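You operate a simulated robot arm through the tools that you are given. There is no shell and no other tool.

Carry out the task below with a simulated two-armed robot. There is one attempt and no reset: what you move stays moved.

JOB
Change the filler over: full mould into the black crate, oiled mould in.
Fine: sled to LOAD before you lift the mould; free the mould vice for the oiled one; leave the sled at ROW 1.

It is judged by the outcome, as a careful person would: the job done as asked, and still so three seconds after it is handed in. It fails if anything else is knocked over, pushed out of place, dropped, spilled or broken.

ROBOT AND FRAMES
Two 7-joint arms with fingered hands on one trunk that stands fixed in place. Base frame: the origin is at the foot of the trunk, x ahead of it, y to its left, z up; the work surface is at about z = 0.86. Readings come in m, rad, newtons and seconds.
The left shoulder is at [0.052, 0.173, 1.143], the right one opposite. With the tool pointing down near the work surface each hand reaches from about 0.38 to 0.8 m from the base axis, measured 20 degrees to its own side. Payload 3.5 kg a hand.
The tool frame of a hand sits at the grasp point between the pads (the TCP): z along the fingers, y along the line on which they close. The tips reach 0.025 m beyond it. The gripper opens to 0.088 m; its body begins 0.029 m behind the TCP. The gripper is a hand of 3 fingers: y runs from the thumb to the fingers, the wrist lies at [-0.013, -0.097, -0.162] in the tool frame, and closing takes about 1.5 s.
Orientation is told as [roll, pitch, yaw] about the base's x, y, z axes, in that order, counted from this pose: with the fingers straight down and the wrist toward the robot, the tool's x, y and z point along [0, 1, 0], [1, 0, 0] and [0, 0, -1] of the base frame.

CONTROLS
- The arms move only by the tool move_arm. It takes "left_plan", "right_plan" or both (then of equal length, played together; a hand with none holds still); each is a list of rows, each an object (a shift or turn left out is 0, a gripper value left out holds the last) with "translation": the shift along the base's x, y, z in units of 50 mm (1.0 is 50 mm), a list of three; "turn": the turn, a rotation vector about the base's x, y, z in units of 8 degrees (1.0 is 8 degrees), a list of three. In form: [{"translation": [tx, ty, tz], "turn": [wx, wy, wz]}, ...]. A call has 1 to 20 rows; each row shifts and turns the commanded pose from where the row before left it. "left_grip" and "right_grip" are, for a hand that has rows, the gripper command, from -1 (fully open) to 1 (shut), values between in proportion, set as the call begins (left out, the last holds). A call with a number of a shift or a turn outside -1 to 1 is refused whole. Rows are played at 5 a second. More than 0.05 m and 0.15 rad between two rows, or a gripper value outside its range, and nothing of the call is played. A pose out of reach is approached as far as the arm can. The call stops where the force on the tool passes 70 N (or 10 N more than at its start, if that is more) or the arm is blocked; 0.2 s more then pass. Each finger travels about 0.072 m/s and halts on what it meets, pressing with about 26 N; the grip force reading is that of the motor and also rises with nothing between the fingers. The clock runs only during rows and for 0.2 s after the last one: add rows that do not move to give the fingers time. It gives the time, the measured TCP pose, the force on the tool (base axes), the opening and the grip force at its end, in the units of the frame above (readings bear some noise), with the torque about the TCP (base axes, N m) and any sound that the robot's microphone picked up.
- Cameras (640 x 400 px; columns grow to the right, rows downward): "scene" is now at [0.1411, -0.049, 1.3804]; the picture's right is [-0.55, -0.83, 0.08], its down [-0.46, 0.23, -0.86] and it looks along [0.70, -0.51, -0.51] (base axes); focal length 243 px, centre (320, 200). "left" rides on the left gripper at [-0.058, -0.085, -0.099] in its tool frame; the picture's right is [-0.67, -0.35, 0.66], its down [0.69, -0.63, 0.37] and it looks along [0.28, 0.69, 0.66] (tool axes); focal length 261 px, centre (320, 200). "right" rides on the right gripper at [0.058, -0.085, -0.099] in its tool frame; the picture's right is [-0.67, 0.35, -0.66], its down [-0.69, -0.63, 0.37] and it looks along [-0.29, 0.69, 0.66] (tool axes); focal length 261 px, centre (320, 200). There is no depth. A picture from a camera that has moved, and an enlarged one, comes with that camera's place and axes in the base frame and with its lens.
- capture(camera): a new picture of that camera. The clock stands still meanwhile.
- raise_lower(by): moves the trunk up (or, below 0, down) by that many m; the arms and the scene camera ride with it, the base frame stays. It gives what a move gives, with no picture.
- grasp_type(shape, hand): the hand has 3 fingers and takes this shape, open, in about a second: jaw (thumb against the fingers, like two jaws); tri (thumb and two fingers); tip (a fingertip pinch); poke (one finger out to press); point (the index stretched); flat (the hand flat); cup (the hand cupped); fist (a fist). The gripper value then closes the fingers along that shape, each until it touches; the sizes above hold for jaw. It gives what a move gives, with no picture.
- pan_tilt(pan, tilt): turns the head with the scene camera to pan (to the left, within 1.501 rad either way) and tilt (down, from -0.506 to 1.204), counted from straight ahead of the robot (the tilt from the chest, where the trunk bows). It gives what a move gives.
- enlarge(camera, box): a new picture of the part [left, top, right, bottom] of that camera's present view, enlarged. The clock stands still meanwhile.
- finish_job(): hands the job in; it is judged then, once.

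Places have to be worked out from the pictures, the camera data and where the tool is seen. Open the grippers and draw the arms clear of the work before you hand the job in, unless the task says otherwise.

The tools are called after "Request:" by a JSON object that holds its "method" and its "body". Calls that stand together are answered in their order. move_arm: Moves the arms, as the interface text tells. Its arguments: {"type":"object","properties":{"left_plan":{"type":"array","items":{"type":"object","properties":{"translation":{"type":"array","items":{"type":"number"}},"turn":{"type":"array","items":{"type":"number"}}}}},"left_grip":{"type":"number"},"right_plan":{"type":"array","items":{"type":"object","properties":{"translation":{"type":"array","items":{"type":"number"}},"turn":{"type":"array","items":{"type":"number"}}}}},"right_grip":{"type":"number"}},"required":[]} The other tools are called the same way: raise_lower (by) moves the trunk up or down; grasp_type (shape, hand) gives the hand a shape; pan_tilt (pan, tilt) turns the head that bears the scene camera; capture (camera) takes a picture; enlarge (camera, box) takes an enlarged picture of a part of a camera's view; finish_job () hands the job in.

At the start:

```text
t: 0.0
left_eef_pos: [0.4602, -0.0715, 1.2641]
left_tool_rot: [0.0, -0.002, 0.003]
left_contact_force: [0.5, 0.1, 0.2]
left_torque: [0.01, 0.02, 0.0]
left_width: 0.0876
left_gripper_force: 0.1
left_shape: jaw
right_eef_pos: [0.3025, -0.4695, 1.2704]
right_tool_rot: [-0.001, 0.001, 0.002]
right_contact_force: [-0.8, -0.1, 0.2]
right_torque: [0.0, 0.01, -0.05]
right_width: 0.0877
right_gripper_force: 0.0
right_shape: jaw
trunk travel left (down, up): [-0.225, 0.23]
head pan, tilt (commanded): [-0.592, 0.417]
```

scene: 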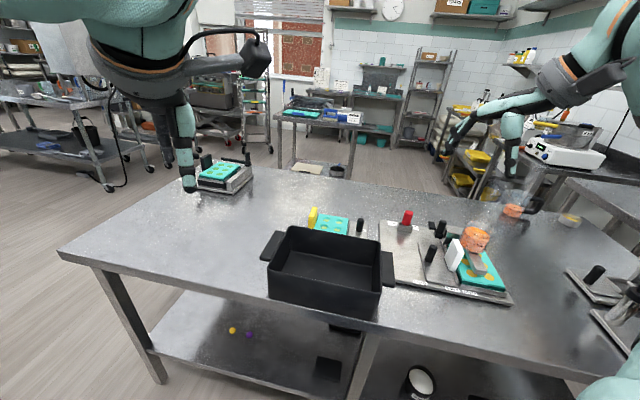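
right: 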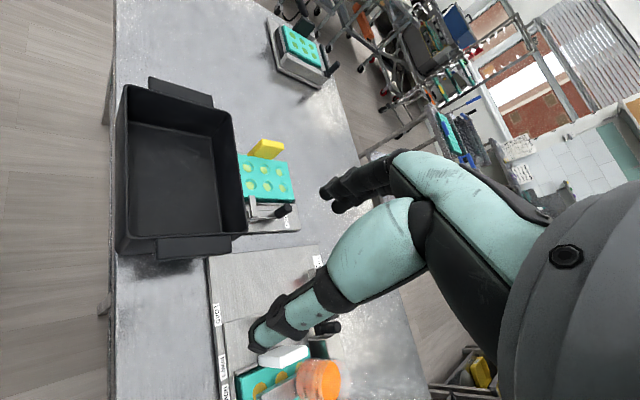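
left: 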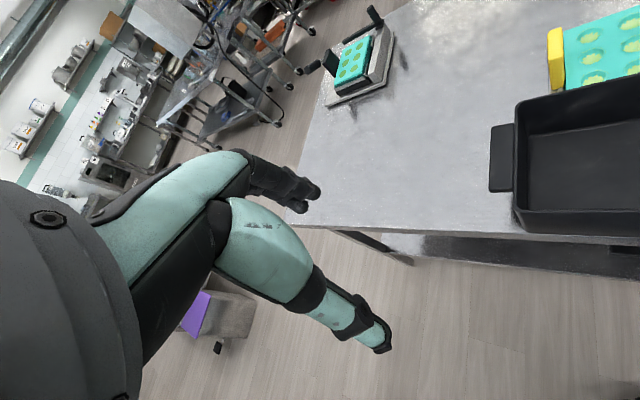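

I start by looking more closely at the workplace: the filler at right, the crate in the middle, two teal moulds in vices (middle and far left). I'll enlarge parts of the scene.

Request:
{"method": "enlarge", "body": {"camera": "scene", "box": [370, 180, 530, 310]}}

Request:
{"method": "enlarge", "body": {"camera": "scene", "box": [250, 180, 410, 300]}}

Request:
{"method": "enlarge", "body": {"camera": "scene", "box": [160, 140, 280, 215]}}

Request:
{"method": "enlarge", "body": {"camera": "right", "box": [110, 60, 430, 400]}}

Request:
{"method": "enlarge", "body": {"camera": "left", "box": [280, 0, 640, 230]}}

```text
3.08 times, centred on (450, 245) of scene
camera zoom: at [0.1411, -0.049, 1.3804], right [-0.55, -0.83, 0.08], down [-0.46, 0.23, -0.86], along [0.7, -0.51, -0.51], focal length 748 px, centre (-80, 62)
```

zoom: 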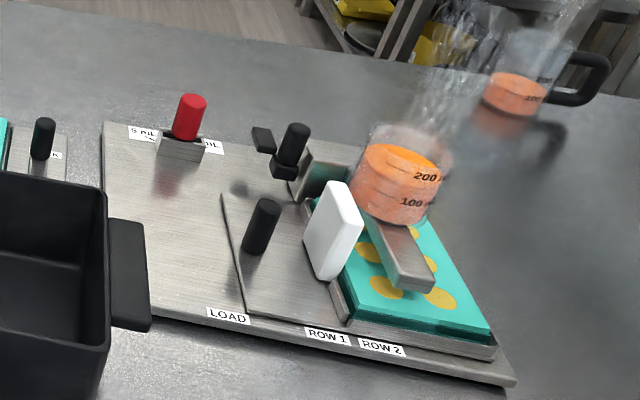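

```text
3.33 times, centred on (330, 240) of scene
camera zoom: at [0.1411, -0.049, 1.3804], right [-0.55, -0.83, 0.08], down [-0.46, 0.23, -0.86], along [0.7, -0.51, -0.51], focal length 811 px, centre (287, 67)
```

zoom: 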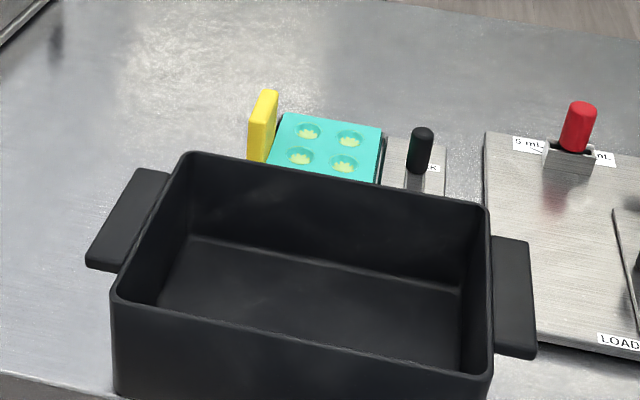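

```text
5.33 times, centred on (220, 178) of scene
camera zoom: at [0.1411, -0.049, 1.3804], right [-0.55, -0.83, 0.08], down [-0.46, 0.23, -0.86], along [0.7, -0.51, -0.51], focal length 1297 px, centre (853, 320)
```

zoom: 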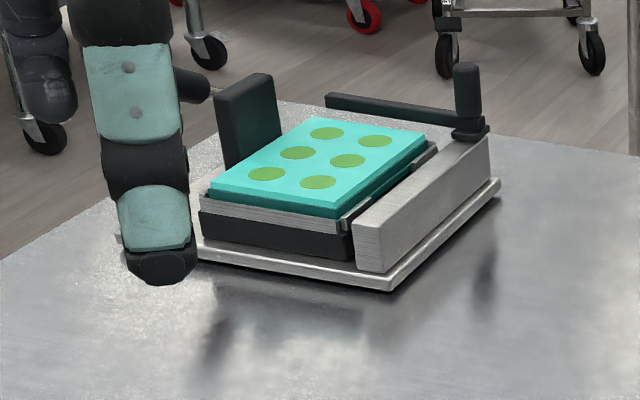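

```text
1.18 times, centred on (270, 230) of right
camera zoom: at [0.2174, -0.4114, 1.3694], right [0.35, -0.67, 0.66], down [-0.63, -0.69, -0.37], along [0.69, -0.28, -0.66], focal length 307 px, centre (379, 165)
```

zoom: 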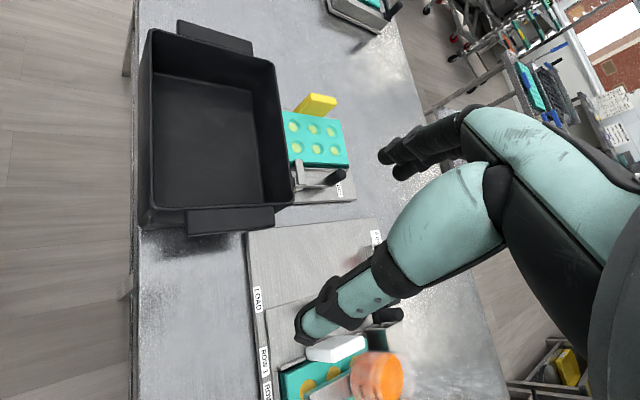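

```text
1.74 times, centred on (460, 115) of left
camera zoom: at [0.376, -0.1294, 1.3628], right [-0.35, -0.67, -0.66], down [-0.63, 0.68, -0.37], along [0.69, 0.29, -0.66], focal length 453 px, centre (76, 348)
```

zoom: 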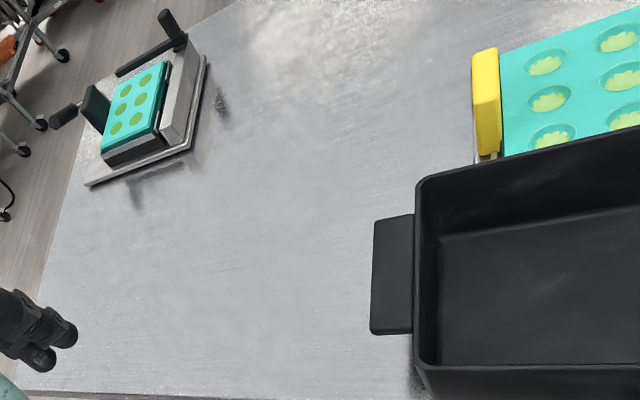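

The scene has a filler plate (LOAD/ROW 1/ROW 2) with a sled, and two other moulds with different clamps. I turn the head to look at them more squarely.

Request:
{"method": "pan_tilt", "body": {"pan": -0.9, "tilt": 0.7}}

Request:
{"method": "capture", "body": {"camera": "scene"}}

```text
t: 0.8
left_eef_pos: [0.4612, -0.0724, 1.2638]
left_tool_rot: [0.001, -0.001, 0.001]
left_contact_force: [0.6, 0.5, -0.1]
left_torque: [0.02, -0.01, -0.01]
left_width: 0.0876
left_gripper_force: 0.1
left_shape: jaw
right_eef_pos: [0.3036, -0.4693, 1.2702]
right_tool_rot: [0.001, -0.001, 0.003]
right_contact_force: [-0.2, 0.2, -0.3]
right_torque: [-0.01, 0.0, 0.02]
right_width: 0.0876
right_gripper_force: 0.0
right_shape: jaw
trunk travel left (down, up): [-0.225, 0.23]
head pan, tilt (commanded): [-0.901, 0.7]
```

```text
taken
camera scene: at [0.114, -0.0641, 1.3589], right [-0.78, -0.62, 0.11], down [-0.5, 0.5, -0.7], along [0.38, -0.6, -0.7], focal length 243 px, centre (320, 200)
```

scene: 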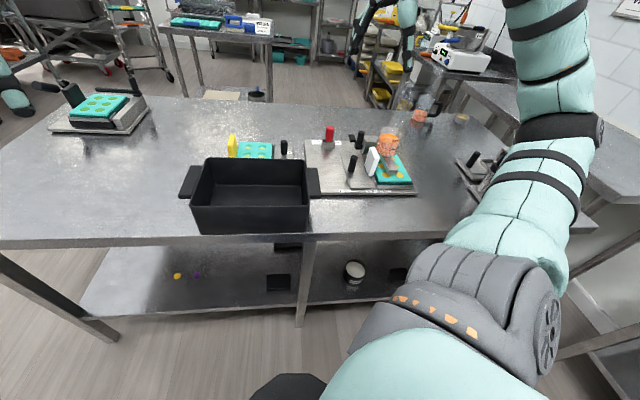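

I now see that the table stands about 45° to my base frame. I zoom into the individual stations from here.

Request:
{"method": "enlarge", "body": {"camera": "scene", "box": [300, 110, 430, 200]}}

Request:
{"method": "enlarge", "body": {"camera": "scene", "box": [200, 120, 320, 200]}}

Request:
{"method": "enlarge", "body": {"camera": "scene", "box": [420, 110, 580, 220]}}

Request:
{"method": "enlarge", "body": {"camera": "scene", "box": [30, 70, 170, 150]}}

```text
4.44 times, centred on (365, 155) of scene
camera zoom: at [0.114, -0.0641, 1.3589], right [-0.78, -0.62, 0.11], down [-0.5, 0.5, -0.7], along [0.38, -0.6, -0.7], focal length 1081 px, centre (120, 400)
```

zoom: 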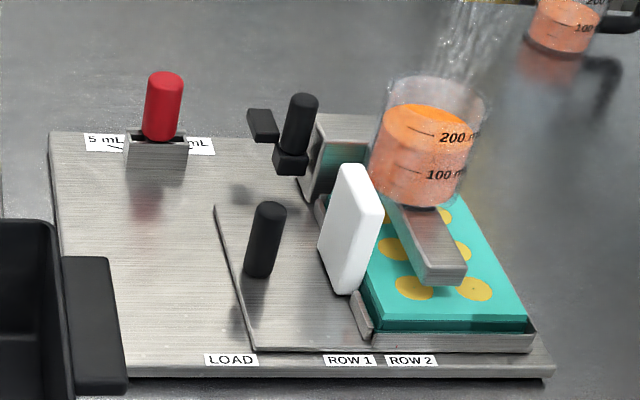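

```text
5.00 times, centred on (260, 160) of scene
camera zoom: at [0.114, -0.0641, 1.3589], right [-0.78, -0.62, 0.11], down [-0.5, 0.5, -0.7], along [0.38, -0.6, -0.7], focal length 1216 px, centre (620, 400)
```

zoom: 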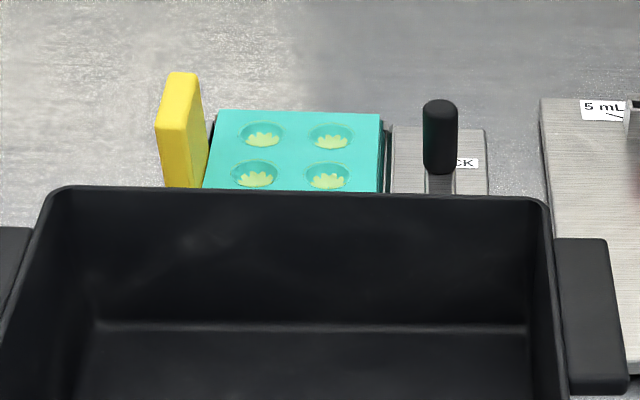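

```text
3.64 times, centred on (500, 165) of scene
camera zoom: at [0.114, -0.0641, 1.3589], right [-0.78, -0.62, 0.11], down [-0.5, 0.5, -0.7], along [0.38, -0.6, -0.7], focal length 884 px, centre (-334, 327)
```

zoom: 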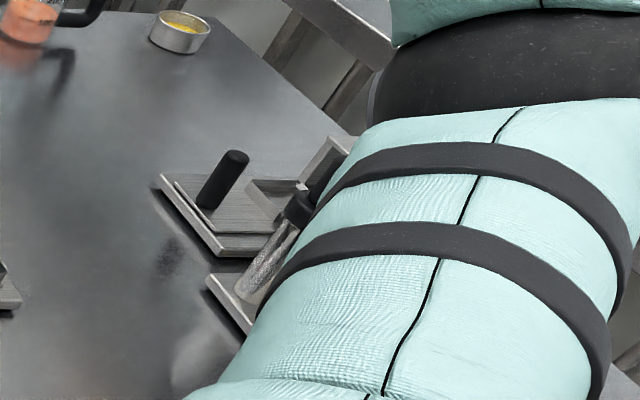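

```text
4.57 times, centred on (100, 110) of scene
camera zoom: at [0.114, -0.0641, 1.3589], right [-0.78, -0.62, 0.11], down [-0.5, 0.5, -0.7], along [0.38, -0.6, -0.7], focal length 1112 px, centre (1326, 611)
```

zoom: 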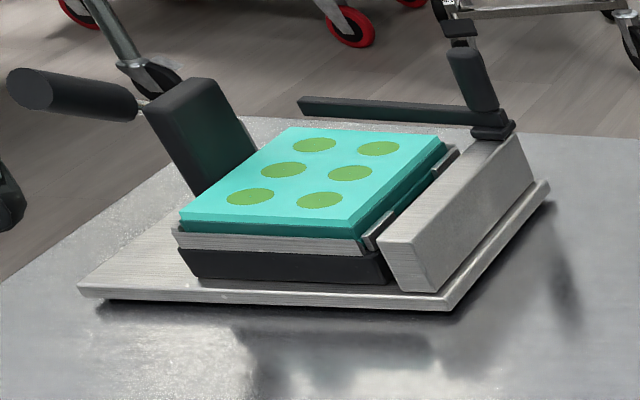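

The middle station has a black lever next to a label ending in "CK". I zoom in with the wrist cameras on the middle station and the filler.

Request:
{"method": "enlarge", "body": {"camera": "right", "box": [225, 125, 325, 240]}}

Request:
{"method": "enlarge", "body": {"camera": "right", "box": [200, 240, 360, 400]}}

Request:
{"method": "enlarge", "body": {"camera": "left", "box": [520, 0, 640, 110]}}

```text
3.48 times, centred on (275, 182) of right
camera zoom: at [0.2174, -0.4114, 1.3694], right [0.35, -0.67, 0.66], down [-0.63, -0.69, -0.37], along [0.69, -0.28, -0.66], focal length 907 px, centre (476, 261)
```

zoom: 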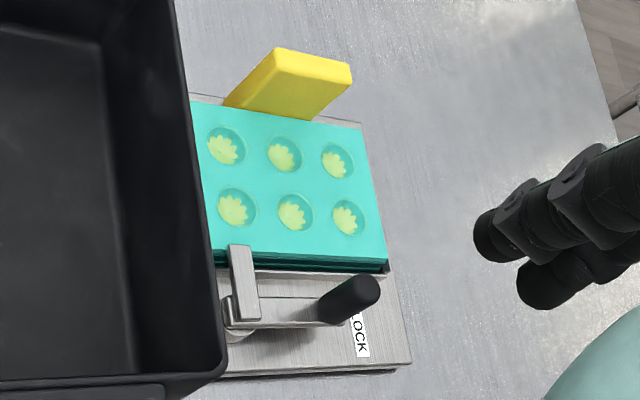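

```text
2.50 times, centred on (280, 320) of right
camera zoom: at [0.2174, -0.4114, 1.3694], right [0.35, -0.67, 0.66], down [-0.63, -0.69, -0.37], along [0.69, -0.28, -0.66], focal length 652 px, centre (420, -100)
```

zoom: 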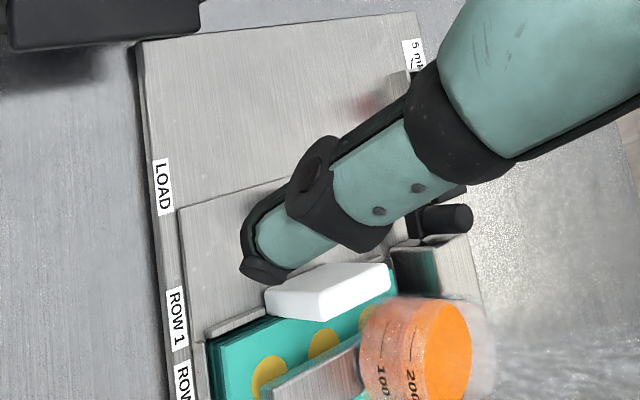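

```text
3.64 times, centred on (580, 55) of left
camera zoom: at [0.376, -0.1294, 1.3628], right [-0.35, -0.67, -0.66], down [-0.63, 0.68, -0.37], along [0.69, 0.29, -0.66], focal length 948 px, centre (-626, 727)
```

zoom: 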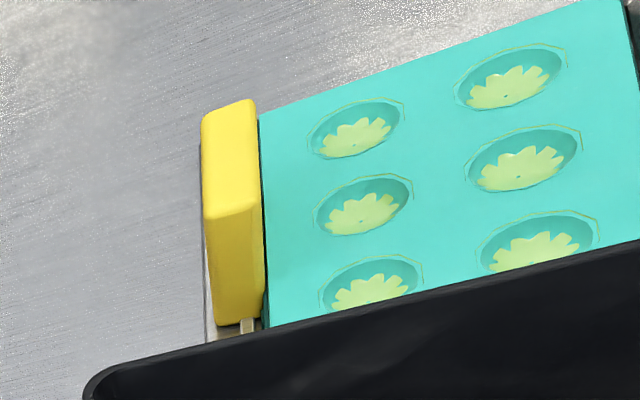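

The middle station has a lever whose knob lies at "LOCK" with a short finger over the mould edge; its pivot is hidden by the crate. I move the right hand forward, well above everything, to look over the crate's wall.

Request:
{"method": "move_arm", "body": {"right_plan": [{"translation": [0.6, 0, 0]}, {"translation": [0.8, 0, 0]}, {"translation": [0.8, 0, 0]}, {"translation": [0.8, 0, 0]}, {"translation": [0.6, 0, 0]}, {"translation": [0, 0, 0]}]}}

Request:
{"method": "capture", "body": {"camera": "right"}}

Request:
{"method": "capture", "body": {"camera": "scene"}}

```text
t: 2.2
left_eef_pos: [0.4603, -0.0723, 1.2624]
left_tool_rot: [0.0, -0.001, 0.003]
left_contact_force: [-0.2, 0.2, -0.2]
left_torque: [-0.01, 0.03, -0.04]
left_width: 0.0876
left_gripper_force: 0.0
left_shape: jaw
right_eef_pos: [0.4838, -0.4703, 1.2712]
right_tool_rot: [0.0, -0.003, 0.002]
right_contact_force: [0.3, -0.5, -1.1]
right_torque: [-0.01, 0.03, 0.0]
right_width: 0.0878
right_gripper_force: 0.1
right_shape: jaw
trunk travel left (down, up): [-0.225, 0.23]
head pan, tilt (commanded): [-0.901, 0.7]
```

```text
taken
camera right: at [0.3974, -0.4126, 1.3691], right [0.35, -0.67, 0.66], down [-0.63, -0.69, -0.37], along [0.7, -0.28, -0.66], focal length 261 px, centre (320, 200)
```

right: 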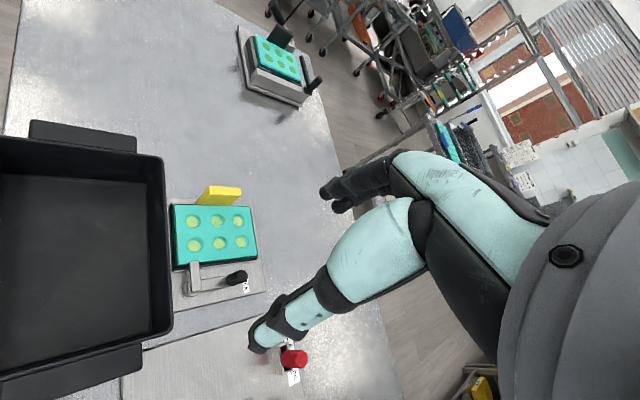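

```text
taken
camera scene: at [0.1134, -0.0646, 1.3589], right [-0.78, -0.62, 0.11], down [-0.5, 0.51, -0.7], along [0.38, -0.6, -0.7], focal length 243 px, centre (320, 200)
```

scene: 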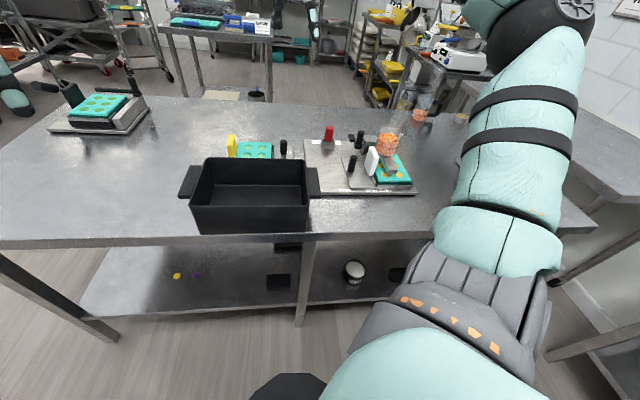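

The middle station is fully visible now past the crate wall. Enlarge it.

Request:
{"method": "enlarge", "body": {"camera": "right", "box": [150, 170, 290, 310]}}

Request:
{"method": "enlarge", "body": {"camera": "right", "box": [220, 10, 340, 110]}}

Request:
{"method": "enlarge", "body": {"camera": "right", "box": [110, 300, 330, 400]}}

```text
2.86 times, centred on (220, 240) of right
camera zoom: at [0.3974, -0.4126, 1.3691], right [0.35, -0.67, 0.66], down [-0.63, -0.69, -0.37], along [0.7, -0.28, -0.66], focal length 745 px, centre (606, 86)
```

zoom: 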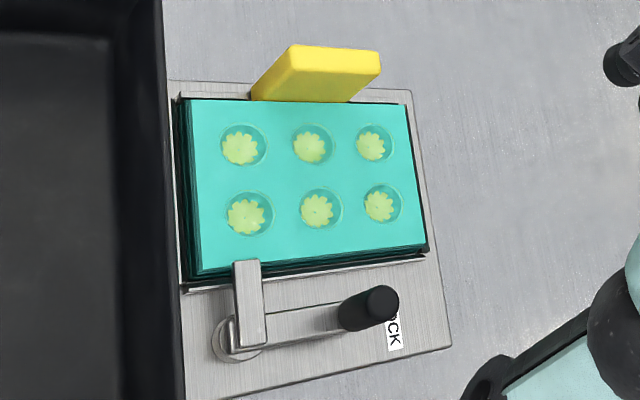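

```text
4.00 times, centred on (280, 60) of right
camera zoom: at [0.3974, -0.4126, 1.3691], right [0.35, -0.67, 0.66], down [-0.63, -0.69, -0.37], along [0.7, -0.28, -0.66], focal length 1043 px, centre (480, 760)
```

zoom: 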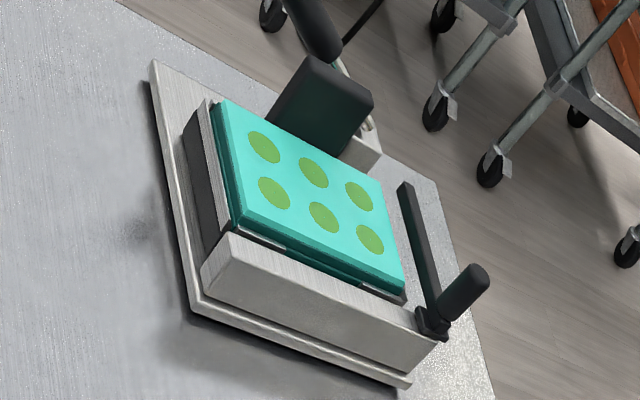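

```text
2.91 times, centred on (220, 350) of right
camera zoom: at [0.3974, -0.4126, 1.3691], right [0.35, -0.67, 0.66], down [-0.63, -0.69, -0.37], along [0.7, -0.28, -0.66], focal length 758 px, centre (611, -236)
```

zoom: 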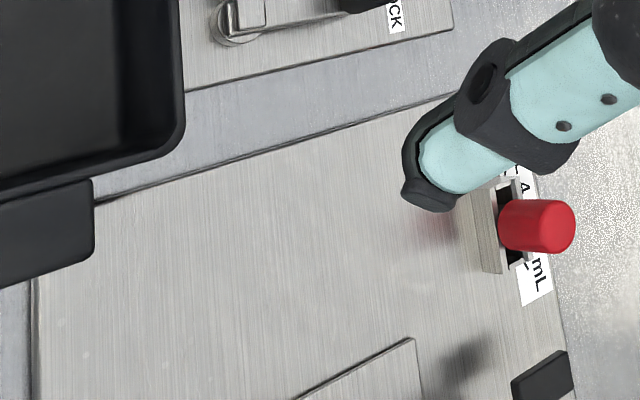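

The latch's finger reaches over the mould's edge, with the knob on "LOCK". Next I bring the right hand high over the right side, yawed, for a close look at the filler and its sled.

Request:
{"method": "move_arm", "body": {"right_plan": [{"translation": [-0.6, -0.43, 0], "turn": [0, 0, -0.9]}, {"translation": [-0.6, -0.43, 0], "turn": [0, 0, -0.95]}, {"translation": [-0.6, -0.43, 0], "turn": [0, 0, -0.95]}, {"translation": [-0.6, -0.43, 0], "turn": [0, 0, -0.95]}, {"translation": [-0.6, -0.43, 0], "turn": [0, 0, -0.95]}, {"translation": [-0.6, -0.43, 0], "turn": [0, 0, -0.9]}, {"translation": [0, 0, 0]}]}}

Request:
{"method": "capture", "body": {"camera": "right"}}

Request:
{"method": "capture", "body": {"camera": "scene"}}

```text
t: 3.8
left_eef_pos: [0.461, -0.0724, 1.2631]
left_tool_rot: [-0.002, 0.001, 0.003]
left_contact_force: [0.2, -0.1, 0.6]
left_torque: [0.03, 0.02, 0.0]
left_width: 0.0876
left_gripper_force: 0.0
left_shape: jaw
right_eef_pos: [0.3023, -0.5996, 1.2699]
right_tool_rot: [-0.001, 0.0, -0.783]
right_contact_force: [0.4, 0.0, 0.8]
right_torque: [0.0, 0.01, -0.01]
right_width: 0.0878
right_gripper_force: 0.1
right_shape: jaw
trunk travel left (down, up): [-0.225, 0.23]
head pan, tilt (commanded): [-0.901, 0.7]
```

```text
taken
camera right: at [0.2831, -0.4981, 1.369], right [-0.22, -0.72, 0.66], down [-0.93, -0.04, -0.36], along [0.29, -0.69, -0.66], focal length 261 px, centre (320, 200)
```

right: 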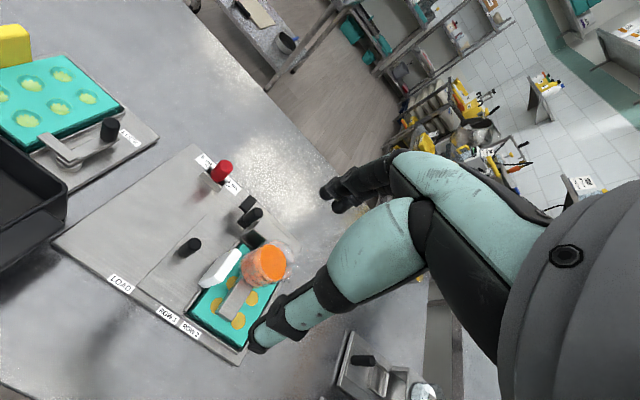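

```text
taken
camera scene: at [0.1143, -0.0639, 1.3588], right [-0.78, -0.62, 0.11], down [-0.5, 0.5, -0.7], along [0.38, -0.6, -0.7], focal length 243 px, centre (320, 200)
```

scene: 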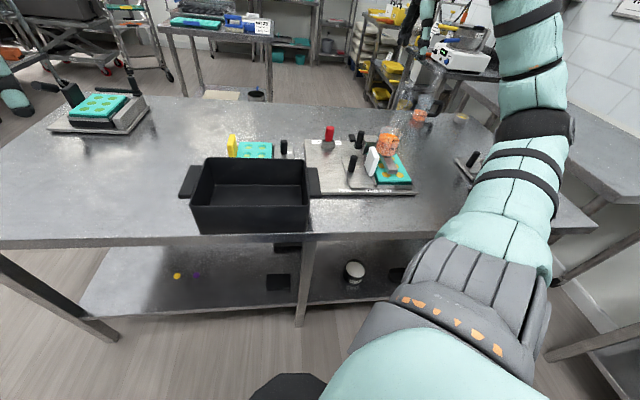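

Good view of both stations. I enlarge the filler, the middle latch and the item at the far right.

Request:
{"method": "enlarge", "body": {"camera": "right", "box": [100, 140, 300, 370]}}

Request:
{"method": "enlarge", "body": {"camera": "right", "box": [180, 200, 300, 350]}}

Request:
{"method": "enlarge", "body": {"camera": "right", "box": [0, 10, 170, 220]}}

Request:
{"method": "enlarge", "body": {"camera": "right", "box": [300, 310, 460, 400]}}

```text
1.74 times, centred on (200, 255) of right
camera zoom: at [0.2831, -0.4981, 1.369], right [-0.22, -0.72, 0.66], down [-0.93, -0.04, -0.36], along [0.29, -0.69, -0.66], focal length 453 px, centre (529, 104)
```

zoom: 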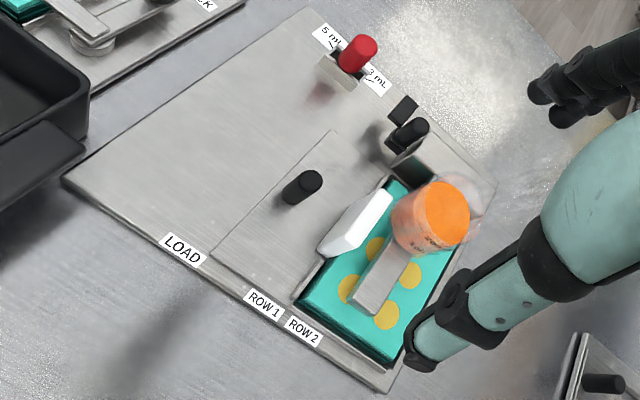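

```text
2.67 times, centred on (240, 275) of right
camera zoom: at [0.2831, -0.4981, 1.369], right [-0.22, -0.72, 0.66], down [-0.93, -0.04, -0.36], along [0.29, -0.69, -0.66], focal length 695 px, centre (533, 0)
```

zoom: 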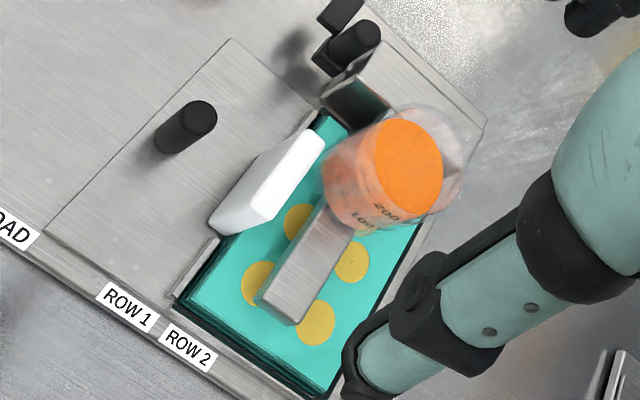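

```text
1.90 times, centred on (85, 115) of right
camera zoom: at [0.2831, -0.4981, 1.369], right [-0.22, -0.72, 0.66], down [-0.93, -0.04, -0.36], along [0.29, -0.69, -0.66], focal length 496 px, centre (768, 362)
```

zoom: 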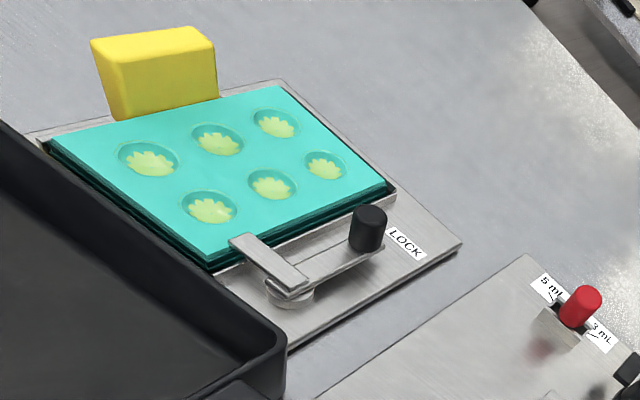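

```text
4.00 times, centred on (380, 355) of right
camera zoom: at [0.2831, -0.4981, 1.369], right [-0.22, -0.72, 0.66], down [-0.93, -0.04, -0.36], along [0.29, -0.69, -0.66], focal length 1043 px, centre (80, -420)
```

zoom: 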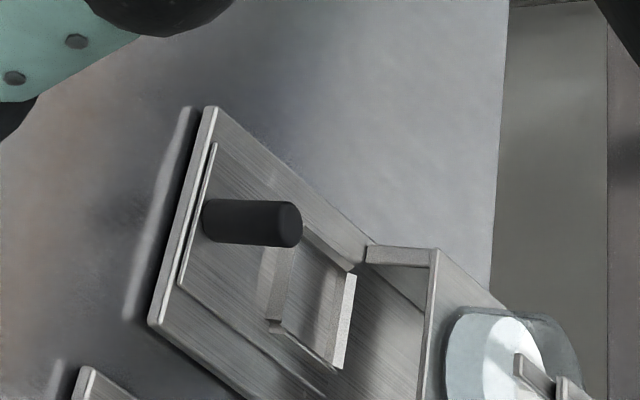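

The filler is clear: the sled carries the full mould (white handle), its black knob is near [0.39, -0.65], and it now stands at ROW 2, roughly 0.128 m along [0.707,0.707] from LOAD. I move the right hand above the sled knob, with half-open fingers, to check alignment.

Request:
{"method": "move_arm", "body": {"right_plan": [{"translation": [0.6, -0.35, -0.3]}, {"translation": [0.6, -0.35, -0.8]}, {"translation": [0.55, -0.35, -0.9]}, {"translation": [0, 0, -0.9]}, {"translation": [0, 0, -0.9]}, {"translation": [0, 0, -0.6]}, {"translation": [0, 0, 0]}], "right_grip": -0.1}}

Request:
{"method": "capture", "body": {"camera": "right"}}

Request:
{"method": "enlarge", "body": {"camera": "scene", "box": [290, 80, 450, 200]}}

```text
refused: row 2 steps farther than a row can; nothing moved
```

```text
taken
camera right: at [0.2831, -0.4981, 1.369], right [-0.22, -0.72, 0.66], down [-0.93, -0.04, -0.36], along [0.29, -0.69, -0.66], focal length 261 px, centre (320, 200)
```

right: 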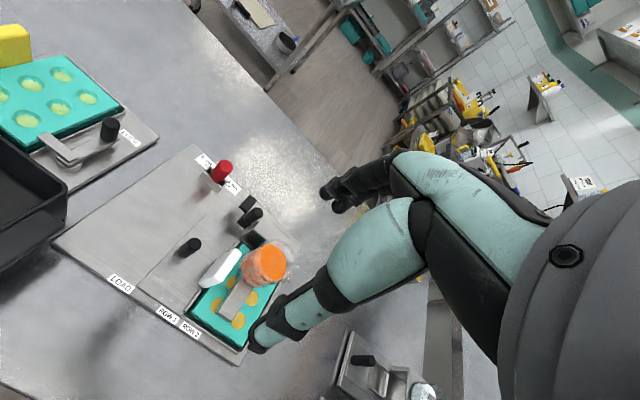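

```text
3.33 times, centred on (370, 140) of scene
camera zoom: at [0.1143, -0.0639, 1.3588], right [-0.78, -0.62, 0.11], down [-0.5, 0.5, -0.7], along [0.38, -0.6, -0.7], focal length 811 px, centre (153, 400)
```

zoom: 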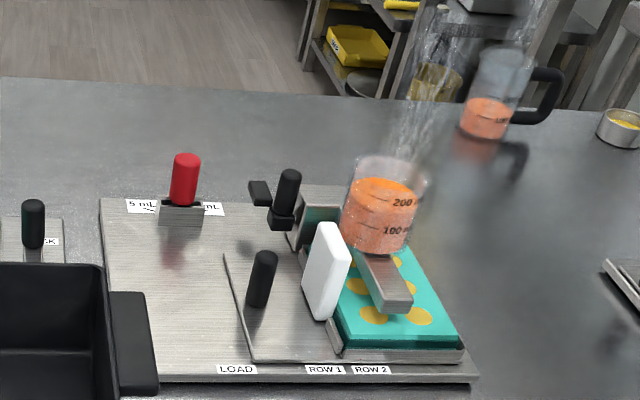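

A row's total shift has to stay within 50 mm, so I re-issue with smaller rows.

Request:
{"method": "move_arm", "body": {"right_plan": [{"translation": [0.6, -0.35, 0]}, {"translation": [0.6, -0.35, 0]}, {"translation": [0.55, -0.35, 0]}, {"translation": [0, 0, -0.9]}, {"translation": [0, 0, -0.9]}, {"translation": [0, 0, -0.9]}, {"translation": [0, 0, -0.9]}, {"translation": [0, 0, -0.9]}, {"translation": [0, 0, -0.6]}, {"translation": [0, 0, 0]}], "right_grip": -0.1}}

Request:
{"method": "capture", "body": {"camera": "right"}}

Request:
{"method": "enlarge", "body": {"camera": "scene", "box": [290, 80, 450, 200]}}

```text
t: 6.0
left_eef_pos: [0.4607, -0.0713, 1.2643]
left_tool_rot: [-0.001, 0.0, 0.003]
left_contact_force: [-0.1, -1.1, 0.1]
left_torque: [-0.02, 0.02, 0.0]
left_width: 0.0874
left_gripper_force: 0.1
left_shape: jaw
right_eef_pos: [0.391, -0.651, 1.0141]
right_tool_rot: [0.0, 0.001, -0.782]
right_contact_force: [0.5, 0.0, 0.6]
right_torque: [-0.02, -0.01, 0.02]
right_width: 0.0489
right_gripper_force: 0.0
right_shape: jaw
trunk travel left (down, up): [-0.225, 0.23]
head pan, tilt (commanded): [-0.901, 0.7]
```

```text
taken
camera right: at [0.3703, -0.5496, 1.1145], right [-0.22, -0.72, 0.66], down [-0.93, -0.04, -0.37], along [0.29, -0.69, -0.66], focal length 261 px, centre (320, 200)
```

right: 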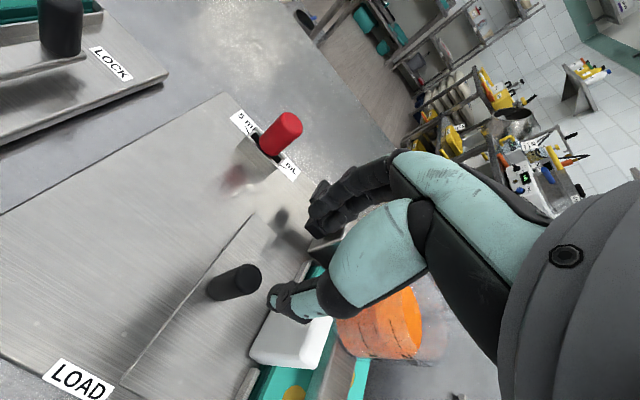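

```text
3.33 times, centred on (370, 140) of scene
camera zoom: at [0.1138, -0.0641, 1.3589], right [-0.78, -0.62, 0.11], down [-0.5, 0.5, -0.7], along [0.38, -0.6, -0.7], focal length 811 px, centre (153, 400)
```

zoom: 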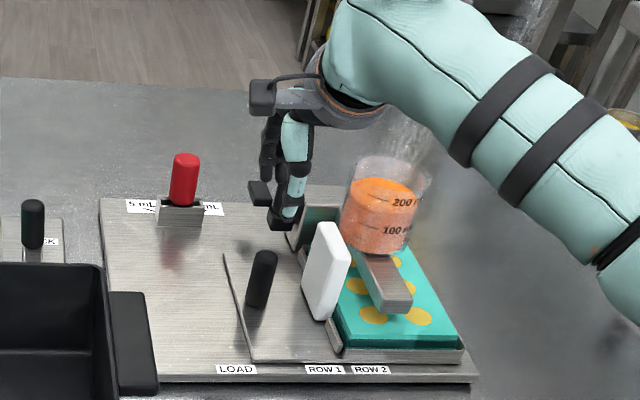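

The knob's top projects to about [0.386, -0.654, 0.92], only 4–5 mm off my hand's axis. I correct and lower so the pads straddle the knob, in slow rows.

Request:
{"method": "move_arm", "body": {"right_plan": [{"translation": [-0.1, -0.06, -0.3]}, {"translation": [0, 0, -0.4]}, {"translation": [0, 0, -0.4]}, {"translation": [0, 0, -0.4]}, {"translation": [0, 0, -0.3]}, {"translation": [0, 0, -0.2]}, {"translation": [0, 0, 0]}]}}

Request:
{"method": "capture", "body": {"camera": "right"}}

Request:
{"method": "enlarge", "body": {"camera": "scene", "box": [290, 80, 450, 200]}}

```text
t: 7.6
left_eef_pos: [0.462, -0.0724, 1.2637]
left_tool_rot: [-0.001, 0.002, 0.003]
left_contact_force: [0.3, -0.1, 0.0]
left_torque: [0.0, 0.02, -0.03]
left_width: 0.0878
left_gripper_force: 0.0
left_shape: jaw
right_eef_pos: [0.3858, -0.6549, 0.9165]
right_tool_rot: [0.0, 0.001, -0.781]
right_contact_force: [0.0, -0.4, 0.3]
right_torque: [-0.01, 0.01, 0.0]
right_width: 0.0486
right_gripper_force: 0.1
right_shape: jaw
trunk travel left (down, up): [-0.225, 0.23]
head pan, tilt (commanded): [-0.901, 0.7]
```

```text
taken
camera right: at [0.3654, -0.5524, 1.0144], right [-0.22, -0.72, 0.66], down [-0.93, -0.04, -0.37], along [0.29, -0.69, -0.66], focal length 261 px, centre (320, 200)
```

right: 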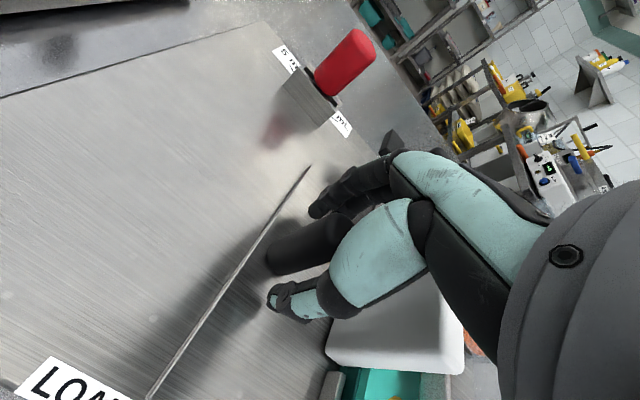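

```text
3.33 times, centred on (370, 140) of scene
camera zoom: at [0.1139, -0.0641, 1.3588], right [-0.78, -0.62, 0.11], down [-0.5, 0.5, -0.7], along [0.38, -0.6, -0.7], focal length 811 px, centre (153, 400)
```

zoom: 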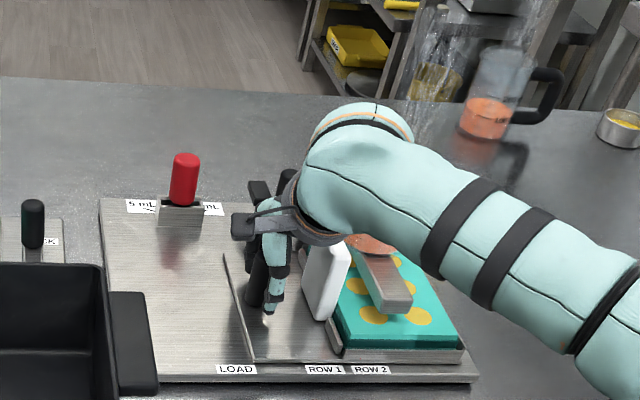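

The knob sits between thumb and fingers. I close gently by holding rows to give the fingers time.

Request:
{"method": "move_arm", "body": {"right_plan": [{"translation": [0, 0, 0]}, {"translation": [0, 0, 0]}, {"translation": [0, 0, 0]}, {"translation": [0, 0, 0]}, {"translation": [0, 0, 0]}, {"translation": [0, 0, 0]}], "right_grip": 1.0}}

Request:
{"method": "capture", "body": {"camera": "right"}}

Request:
{"method": "enlarge", "body": {"camera": "scene", "box": [290, 80, 450, 200]}}

```text
t: 9.0
left_eef_pos: [0.4592, -0.0726, 1.2636]
left_tool_rot: [0.0, 0.0, 0.001]
left_contact_force: [0.0, -0.1, 0.1]
left_torque: [0.0, 0.02, 0.01]
left_width: 0.0877
left_gripper_force: 0.1
left_shape: jaw
right_eef_pos: [0.3841, -0.6546, 0.9152]
right_tool_rot: [0.0, 0.0, -0.78]
right_contact_force: [-4.8, 3.3, 0.2]
right_torque: [0.03, 0.06, -0.06]
right_width: 0.0098
right_gripper_force: 26.0
right_shape: jaw
trunk travel left (down, up): [-0.225, 0.23]
head pan, tilt (commanded): [-0.901, 0.7]
```

```text
taken
camera right: at [0.3649, -0.5525, 1.0144], right [-0.22, -0.72, 0.66], down [-0.93, -0.04, -0.37], along [0.29, -0.69, -0.66], focal length 261 px, centre (320, 200)
```

right: 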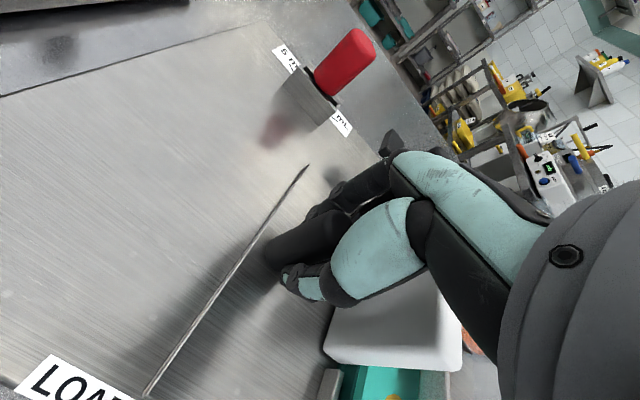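

```text
3.33 times, centred on (370, 140) of scene
camera zoom: at [0.1133, -0.0642, 1.3588], right [-0.78, -0.62, 0.11], down [-0.5, 0.5, -0.7], along [0.38, -0.6, -0.7], focal length 811 px, centre (153, 400)
```

zoom: 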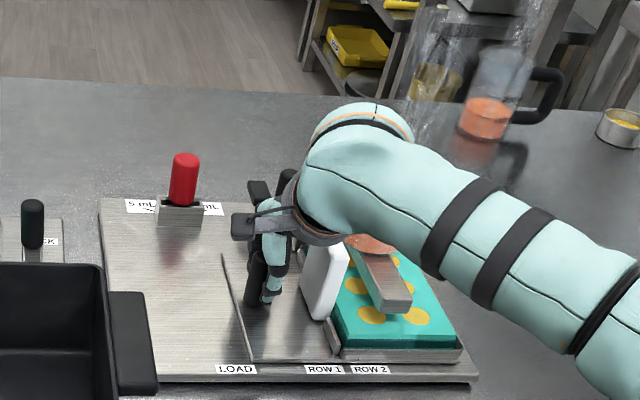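

The width (0.0098 m) is less than the knob's roughly 0.02 m, so the knob is off-centre toward +s. Zoom on the grip to check before moving anything.

Request:
{"method": "enlarge", "body": {"camera": "right", "box": [230, 140, 480, 340]}}

Request:
{"method": "enlarge", "body": {"camera": "scene", "box": [335, 125, 385, 185]}}

```text
2.00 times, centred on (355, 240) of right
camera zoom: at [0.3649, -0.5525, 1.0144], right [-0.22, -0.72, 0.66], down [-0.93, -0.04, -0.37], along [0.29, -0.69, -0.66], focal length 521 px, centre (250, 120)
```

zoom: 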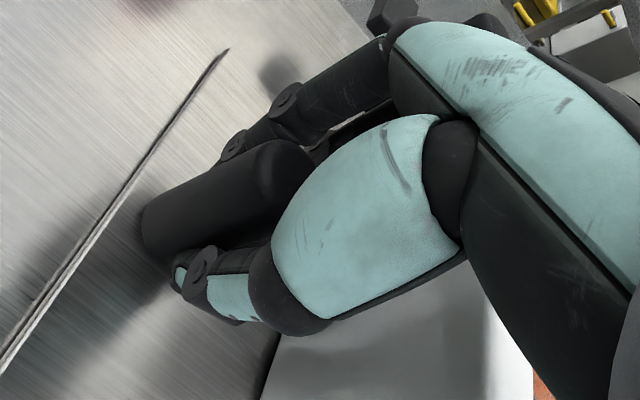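

```text
6.67 times, centred on (360, 155) of scene
camera zoom: at [0.1133, -0.0642, 1.3588], right [-0.78, -0.62, 0.11], down [-0.5, 0.5, -0.7], along [0.38, -0.6, -0.7], focal length 1622 px, centre (53, 500)
```

zoom: 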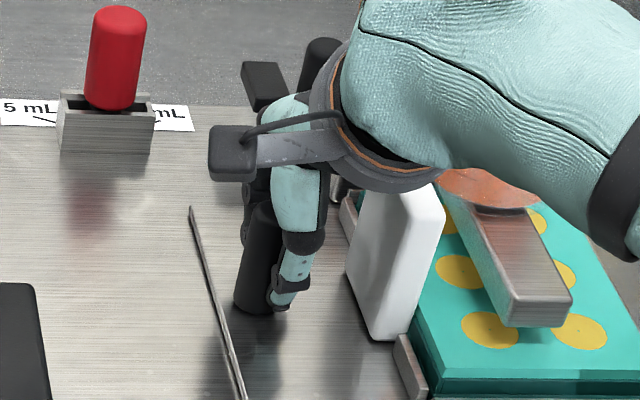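

Both views show the thumb about 10 mm too far toward −s of the knob's axis. I open, shift 10 mm along [0.707,0.707] and then close again.

Request:
{"method": "move_arm", "body": {"right_plan": [{"translation": [0, 0, 0]}, {"translation": [0, 0, 0]}, {"translation": [0, 0, 0]}, {"translation": [0, 0, 0]}, {"translation": [0.07, 0.07, 0]}, {"translation": [0.07, 0.07, 0]}, {"translation": [0, 0, 0]}], "right_grip": -0.1}}

Request:
{"method": "move_arm", "body": {"right_plan": [{"translation": [0, 0, 0]}, {"translation": [0, 0, 0]}, {"translation": [0, 0, 0]}, {"translation": [0, 0, 0]}, {"translation": [0, 0, 0]}, {"translation": [0, 0, 0]}], "right_grip": 1.0}}

Request:
{"method": "enlarge", "body": {"camera": "right", "box": [230, 140, 480, 340]}}

Request:
{"method": "enlarge", "body": {"camera": "scene", "box": [335, 125, 385, 185]}}

```text
t: 10.6
left_eef_pos: [0.4604, -0.071, 1.2642]
left_tool_rot: [-0.001, -0.001, 0.001]
left_contact_force: [0.2, -0.1, 0.3]
left_torque: [0.01, 0.01, 0.01]
left_width: 0.0876
left_gripper_force: 0.1
left_shape: jaw
right_eef_pos: [0.3916, -0.648, 0.9147]
right_tool_rot: [0.0, 0.001, -0.781]
right_contact_force: [-0.4, -0.5, 0.5]
right_torque: [0.06, 0.03, 0.0]
right_width: 0.0478
right_gripper_force: 0.0
right_shape: jaw
trunk travel left (down, up): [-0.225, 0.23]
head pan, tilt (commanded): [-0.901, 0.7]
```

```text
t: 12.0
left_eef_pos: [0.4612, -0.0721, 1.2641]
left_tool_rot: [-0.001, 0.001, 0.004]
left_contact_force: [-0.5, -0.9, 0.1]
left_torque: [-0.03, -0.04, -0.02]
left_width: 0.0877
left_gripper_force: 0.0
left_shape: jaw
right_eef_pos: [0.3929, -0.6473, 0.915]
right_tool_rot: [0.0, 0.0, -0.78]
right_contact_force: [0.7, 1.3, 0.3]
right_torque: [0.02, -0.01, -0.02]
right_width: 0.0138
right_gripper_force: 25.4
right_shape: jaw
trunk travel left (down, up): [-0.225, 0.23]
head pan, tilt (commanded): [-0.901, 0.7]
```

```text
2.00 times, centred on (355, 240) of right
camera zoom: at [0.3722, -0.5455, 1.014], right [-0.22, -0.72, 0.66], down [-0.93, -0.04, -0.36], along [0.29, -0.69, -0.66], focal length 521 px, centre (250, 120)
```

zoom: 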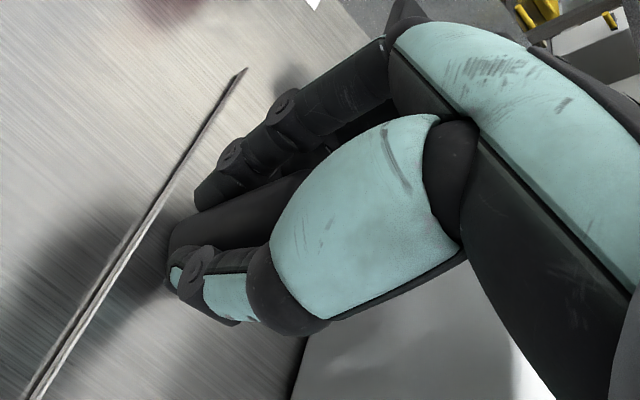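

```text
6.67 times, centred on (360, 155) of scene
camera zoom: at [0.1141, -0.0641, 1.3588], right [-0.78, -0.62, 0.11], down [-0.5, 0.5, -0.7], along [0.38, -0.6, -0.7], focal length 1622 px, centre (53, 500)
```

zoom: 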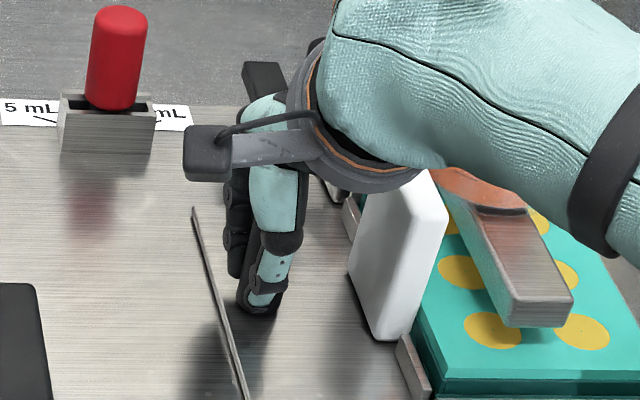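

The knob is now centred in the grip. I slide it slowly along +[0.707,0.707], first 40 mm to check that the sled follows.

Request:
{"method": "move_arm", "body": {"right_plan": [{"translation": [0.07, 0.07, 0]}, {"translation": [0.1, 0.1, 0]}, {"translation": [0.14, 0.14, 0]}, {"translation": [0.14, 0.14, 0]}, {"translation": [0.1, 0.1, 0]}, {"translation": [0, 0, 0]}]}}

Request:
{"method": "enlarge", "body": {"camera": "scene", "box": [290, 80, 450, 200]}}

```text
t: 13.4
left_eef_pos: [0.4601, -0.073, 1.2634]
left_tool_rot: [0.0, 0.001, 0.003]
left_contact_force: [0.2, -0.1, 0.4]
left_torque: [0.03, 0.04, 0.0]
left_width: 0.0874
left_gripper_force: 0.1
left_shape: jaw
right_eef_pos: [0.4206, -0.6212, 0.9155]
right_tool_rot: [-0.001, 0.0, -0.78]
right_contact_force: [-4.7, 0.2, 0.4]
right_torque: [0.0, 0.07, -0.02]
right_width: 0.0137
right_gripper_force: 25.7
right_shape: jaw
trunk travel left (down, up): [-0.225, 0.23]
head pan, tilt (commanded): [-0.901, 0.7]
```

```text
3.33 times, centred on (370, 140) of scene
camera zoom: at [0.1134, -0.0648, 1.3588], right [-0.78, -0.62, 0.11], down [-0.5, 0.51, -0.7], along [0.38, -0.6, -0.7], focal length 811 px, centre (153, 400)
```

zoom: 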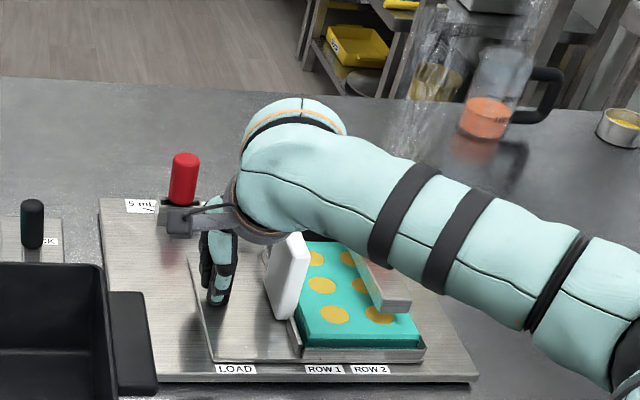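

The sled follows with only a few newtons. I continue toward LOAD in two stages.

Request:
{"method": "move_arm", "body": {"right_plan": [{"translation": [0.1, 0.1, 0]}, {"translation": [0.14, 0.14, 0]}, {"translation": [0.14, 0.14, 0]}, {"translation": [0.14, 0.14, 0]}, {"translation": [0.14, 0.14, 0]}, {"translation": [0.1, 0.1, 0]}, {"translation": [0, 0, 0]}]}}

Request:
{"method": "enlarge", "body": {"camera": "scene", "box": [290, 80, 450, 200]}}

```text
t: 15.0
left_eef_pos: [0.4608, -0.0723, 1.2632]
left_tool_rot: [0.0, 0.0, 0.002]
left_contact_force: [0.2, -0.6, 0.5]
left_torque: [0.02, -0.01, -0.03]
left_width: 0.0874
left_gripper_force: 0.1
left_shape: jaw
right_eef_pos: [0.458, -0.5817, 0.9154]
right_tool_rot: [0.0, 0.001, -0.779]
right_contact_force: [-4.9, 3.3, 0.4]
right_torque: [0.01, 0.06, 0.01]
right_width: 0.014
right_gripper_force: 26.0
right_shape: jaw
trunk travel left (down, up): [-0.225, 0.23]
head pan, tilt (commanded): [-0.901, 0.7]
```

```text
3.33 times, centred on (370, 140) of scene
camera zoom: at [0.1136, -0.0644, 1.3588], right [-0.78, -0.62, 0.11], down [-0.5, 0.5, -0.7], along [0.38, -0.6, -0.7], focal length 811 px, centre (153, 400)
```

zoom: 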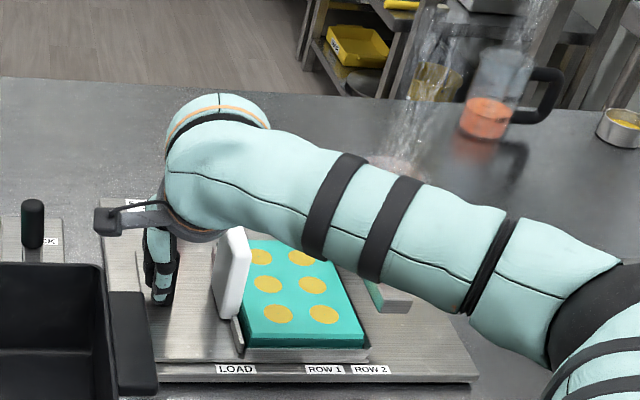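

The sled has moved about 92 mm. I zoom on the front rail labels and sled edge to look for an index mark before going on.

Request:
{"method": "enlarge", "body": {"camera": "scene", "box": [320, 160, 430, 205]}}

Request:
{"method": "capture", "body": {"camera": "right"}}

Request:
{"method": "capture", "body": {"camera": "left"}}

```text
5.82 times, centred on (375, 182) of scene
camera zoom: at [0.1136, -0.0644, 1.3588], right [-0.78, -0.62, 0.11], down [-0.5, 0.5, -0.7], along [0.38, -0.6, -0.7], focal length 1415 px, centre (0, 302)
```

zoom: 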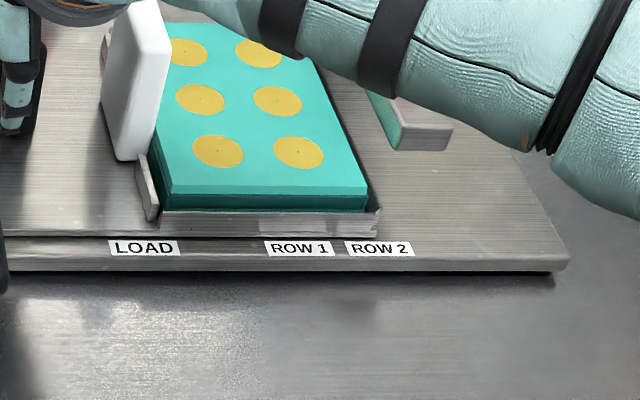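

```text
taken
camera right: at [0.4378, -0.4805, 1.0144], right [-0.22, -0.72, 0.66], down [-0.93, -0.04, -0.37], along [0.29, -0.69, -0.66], focal length 261 px, centre (320, 200)
```

right: 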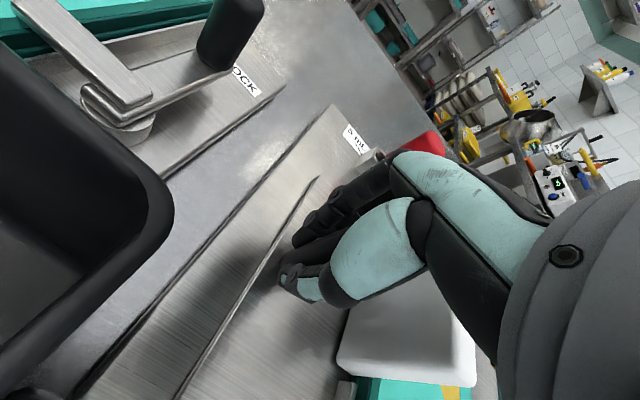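

```text
taken
camera left: at [0.3758, -0.1297, 1.3628], right [-0.35, -0.67, -0.66], down [-0.63, 0.68, -0.37], along [0.69, 0.29, -0.66], focal length 261 px, centre (320, 200)
```

left: 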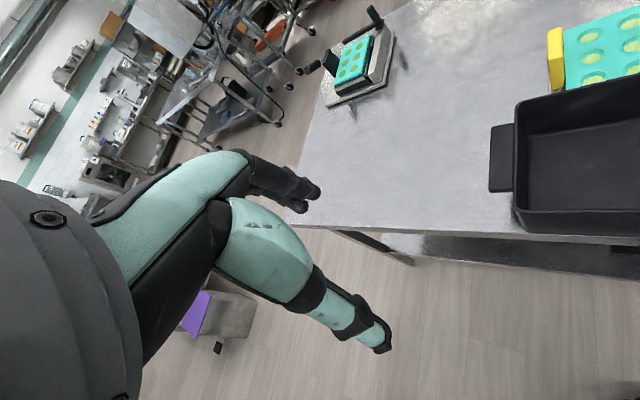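

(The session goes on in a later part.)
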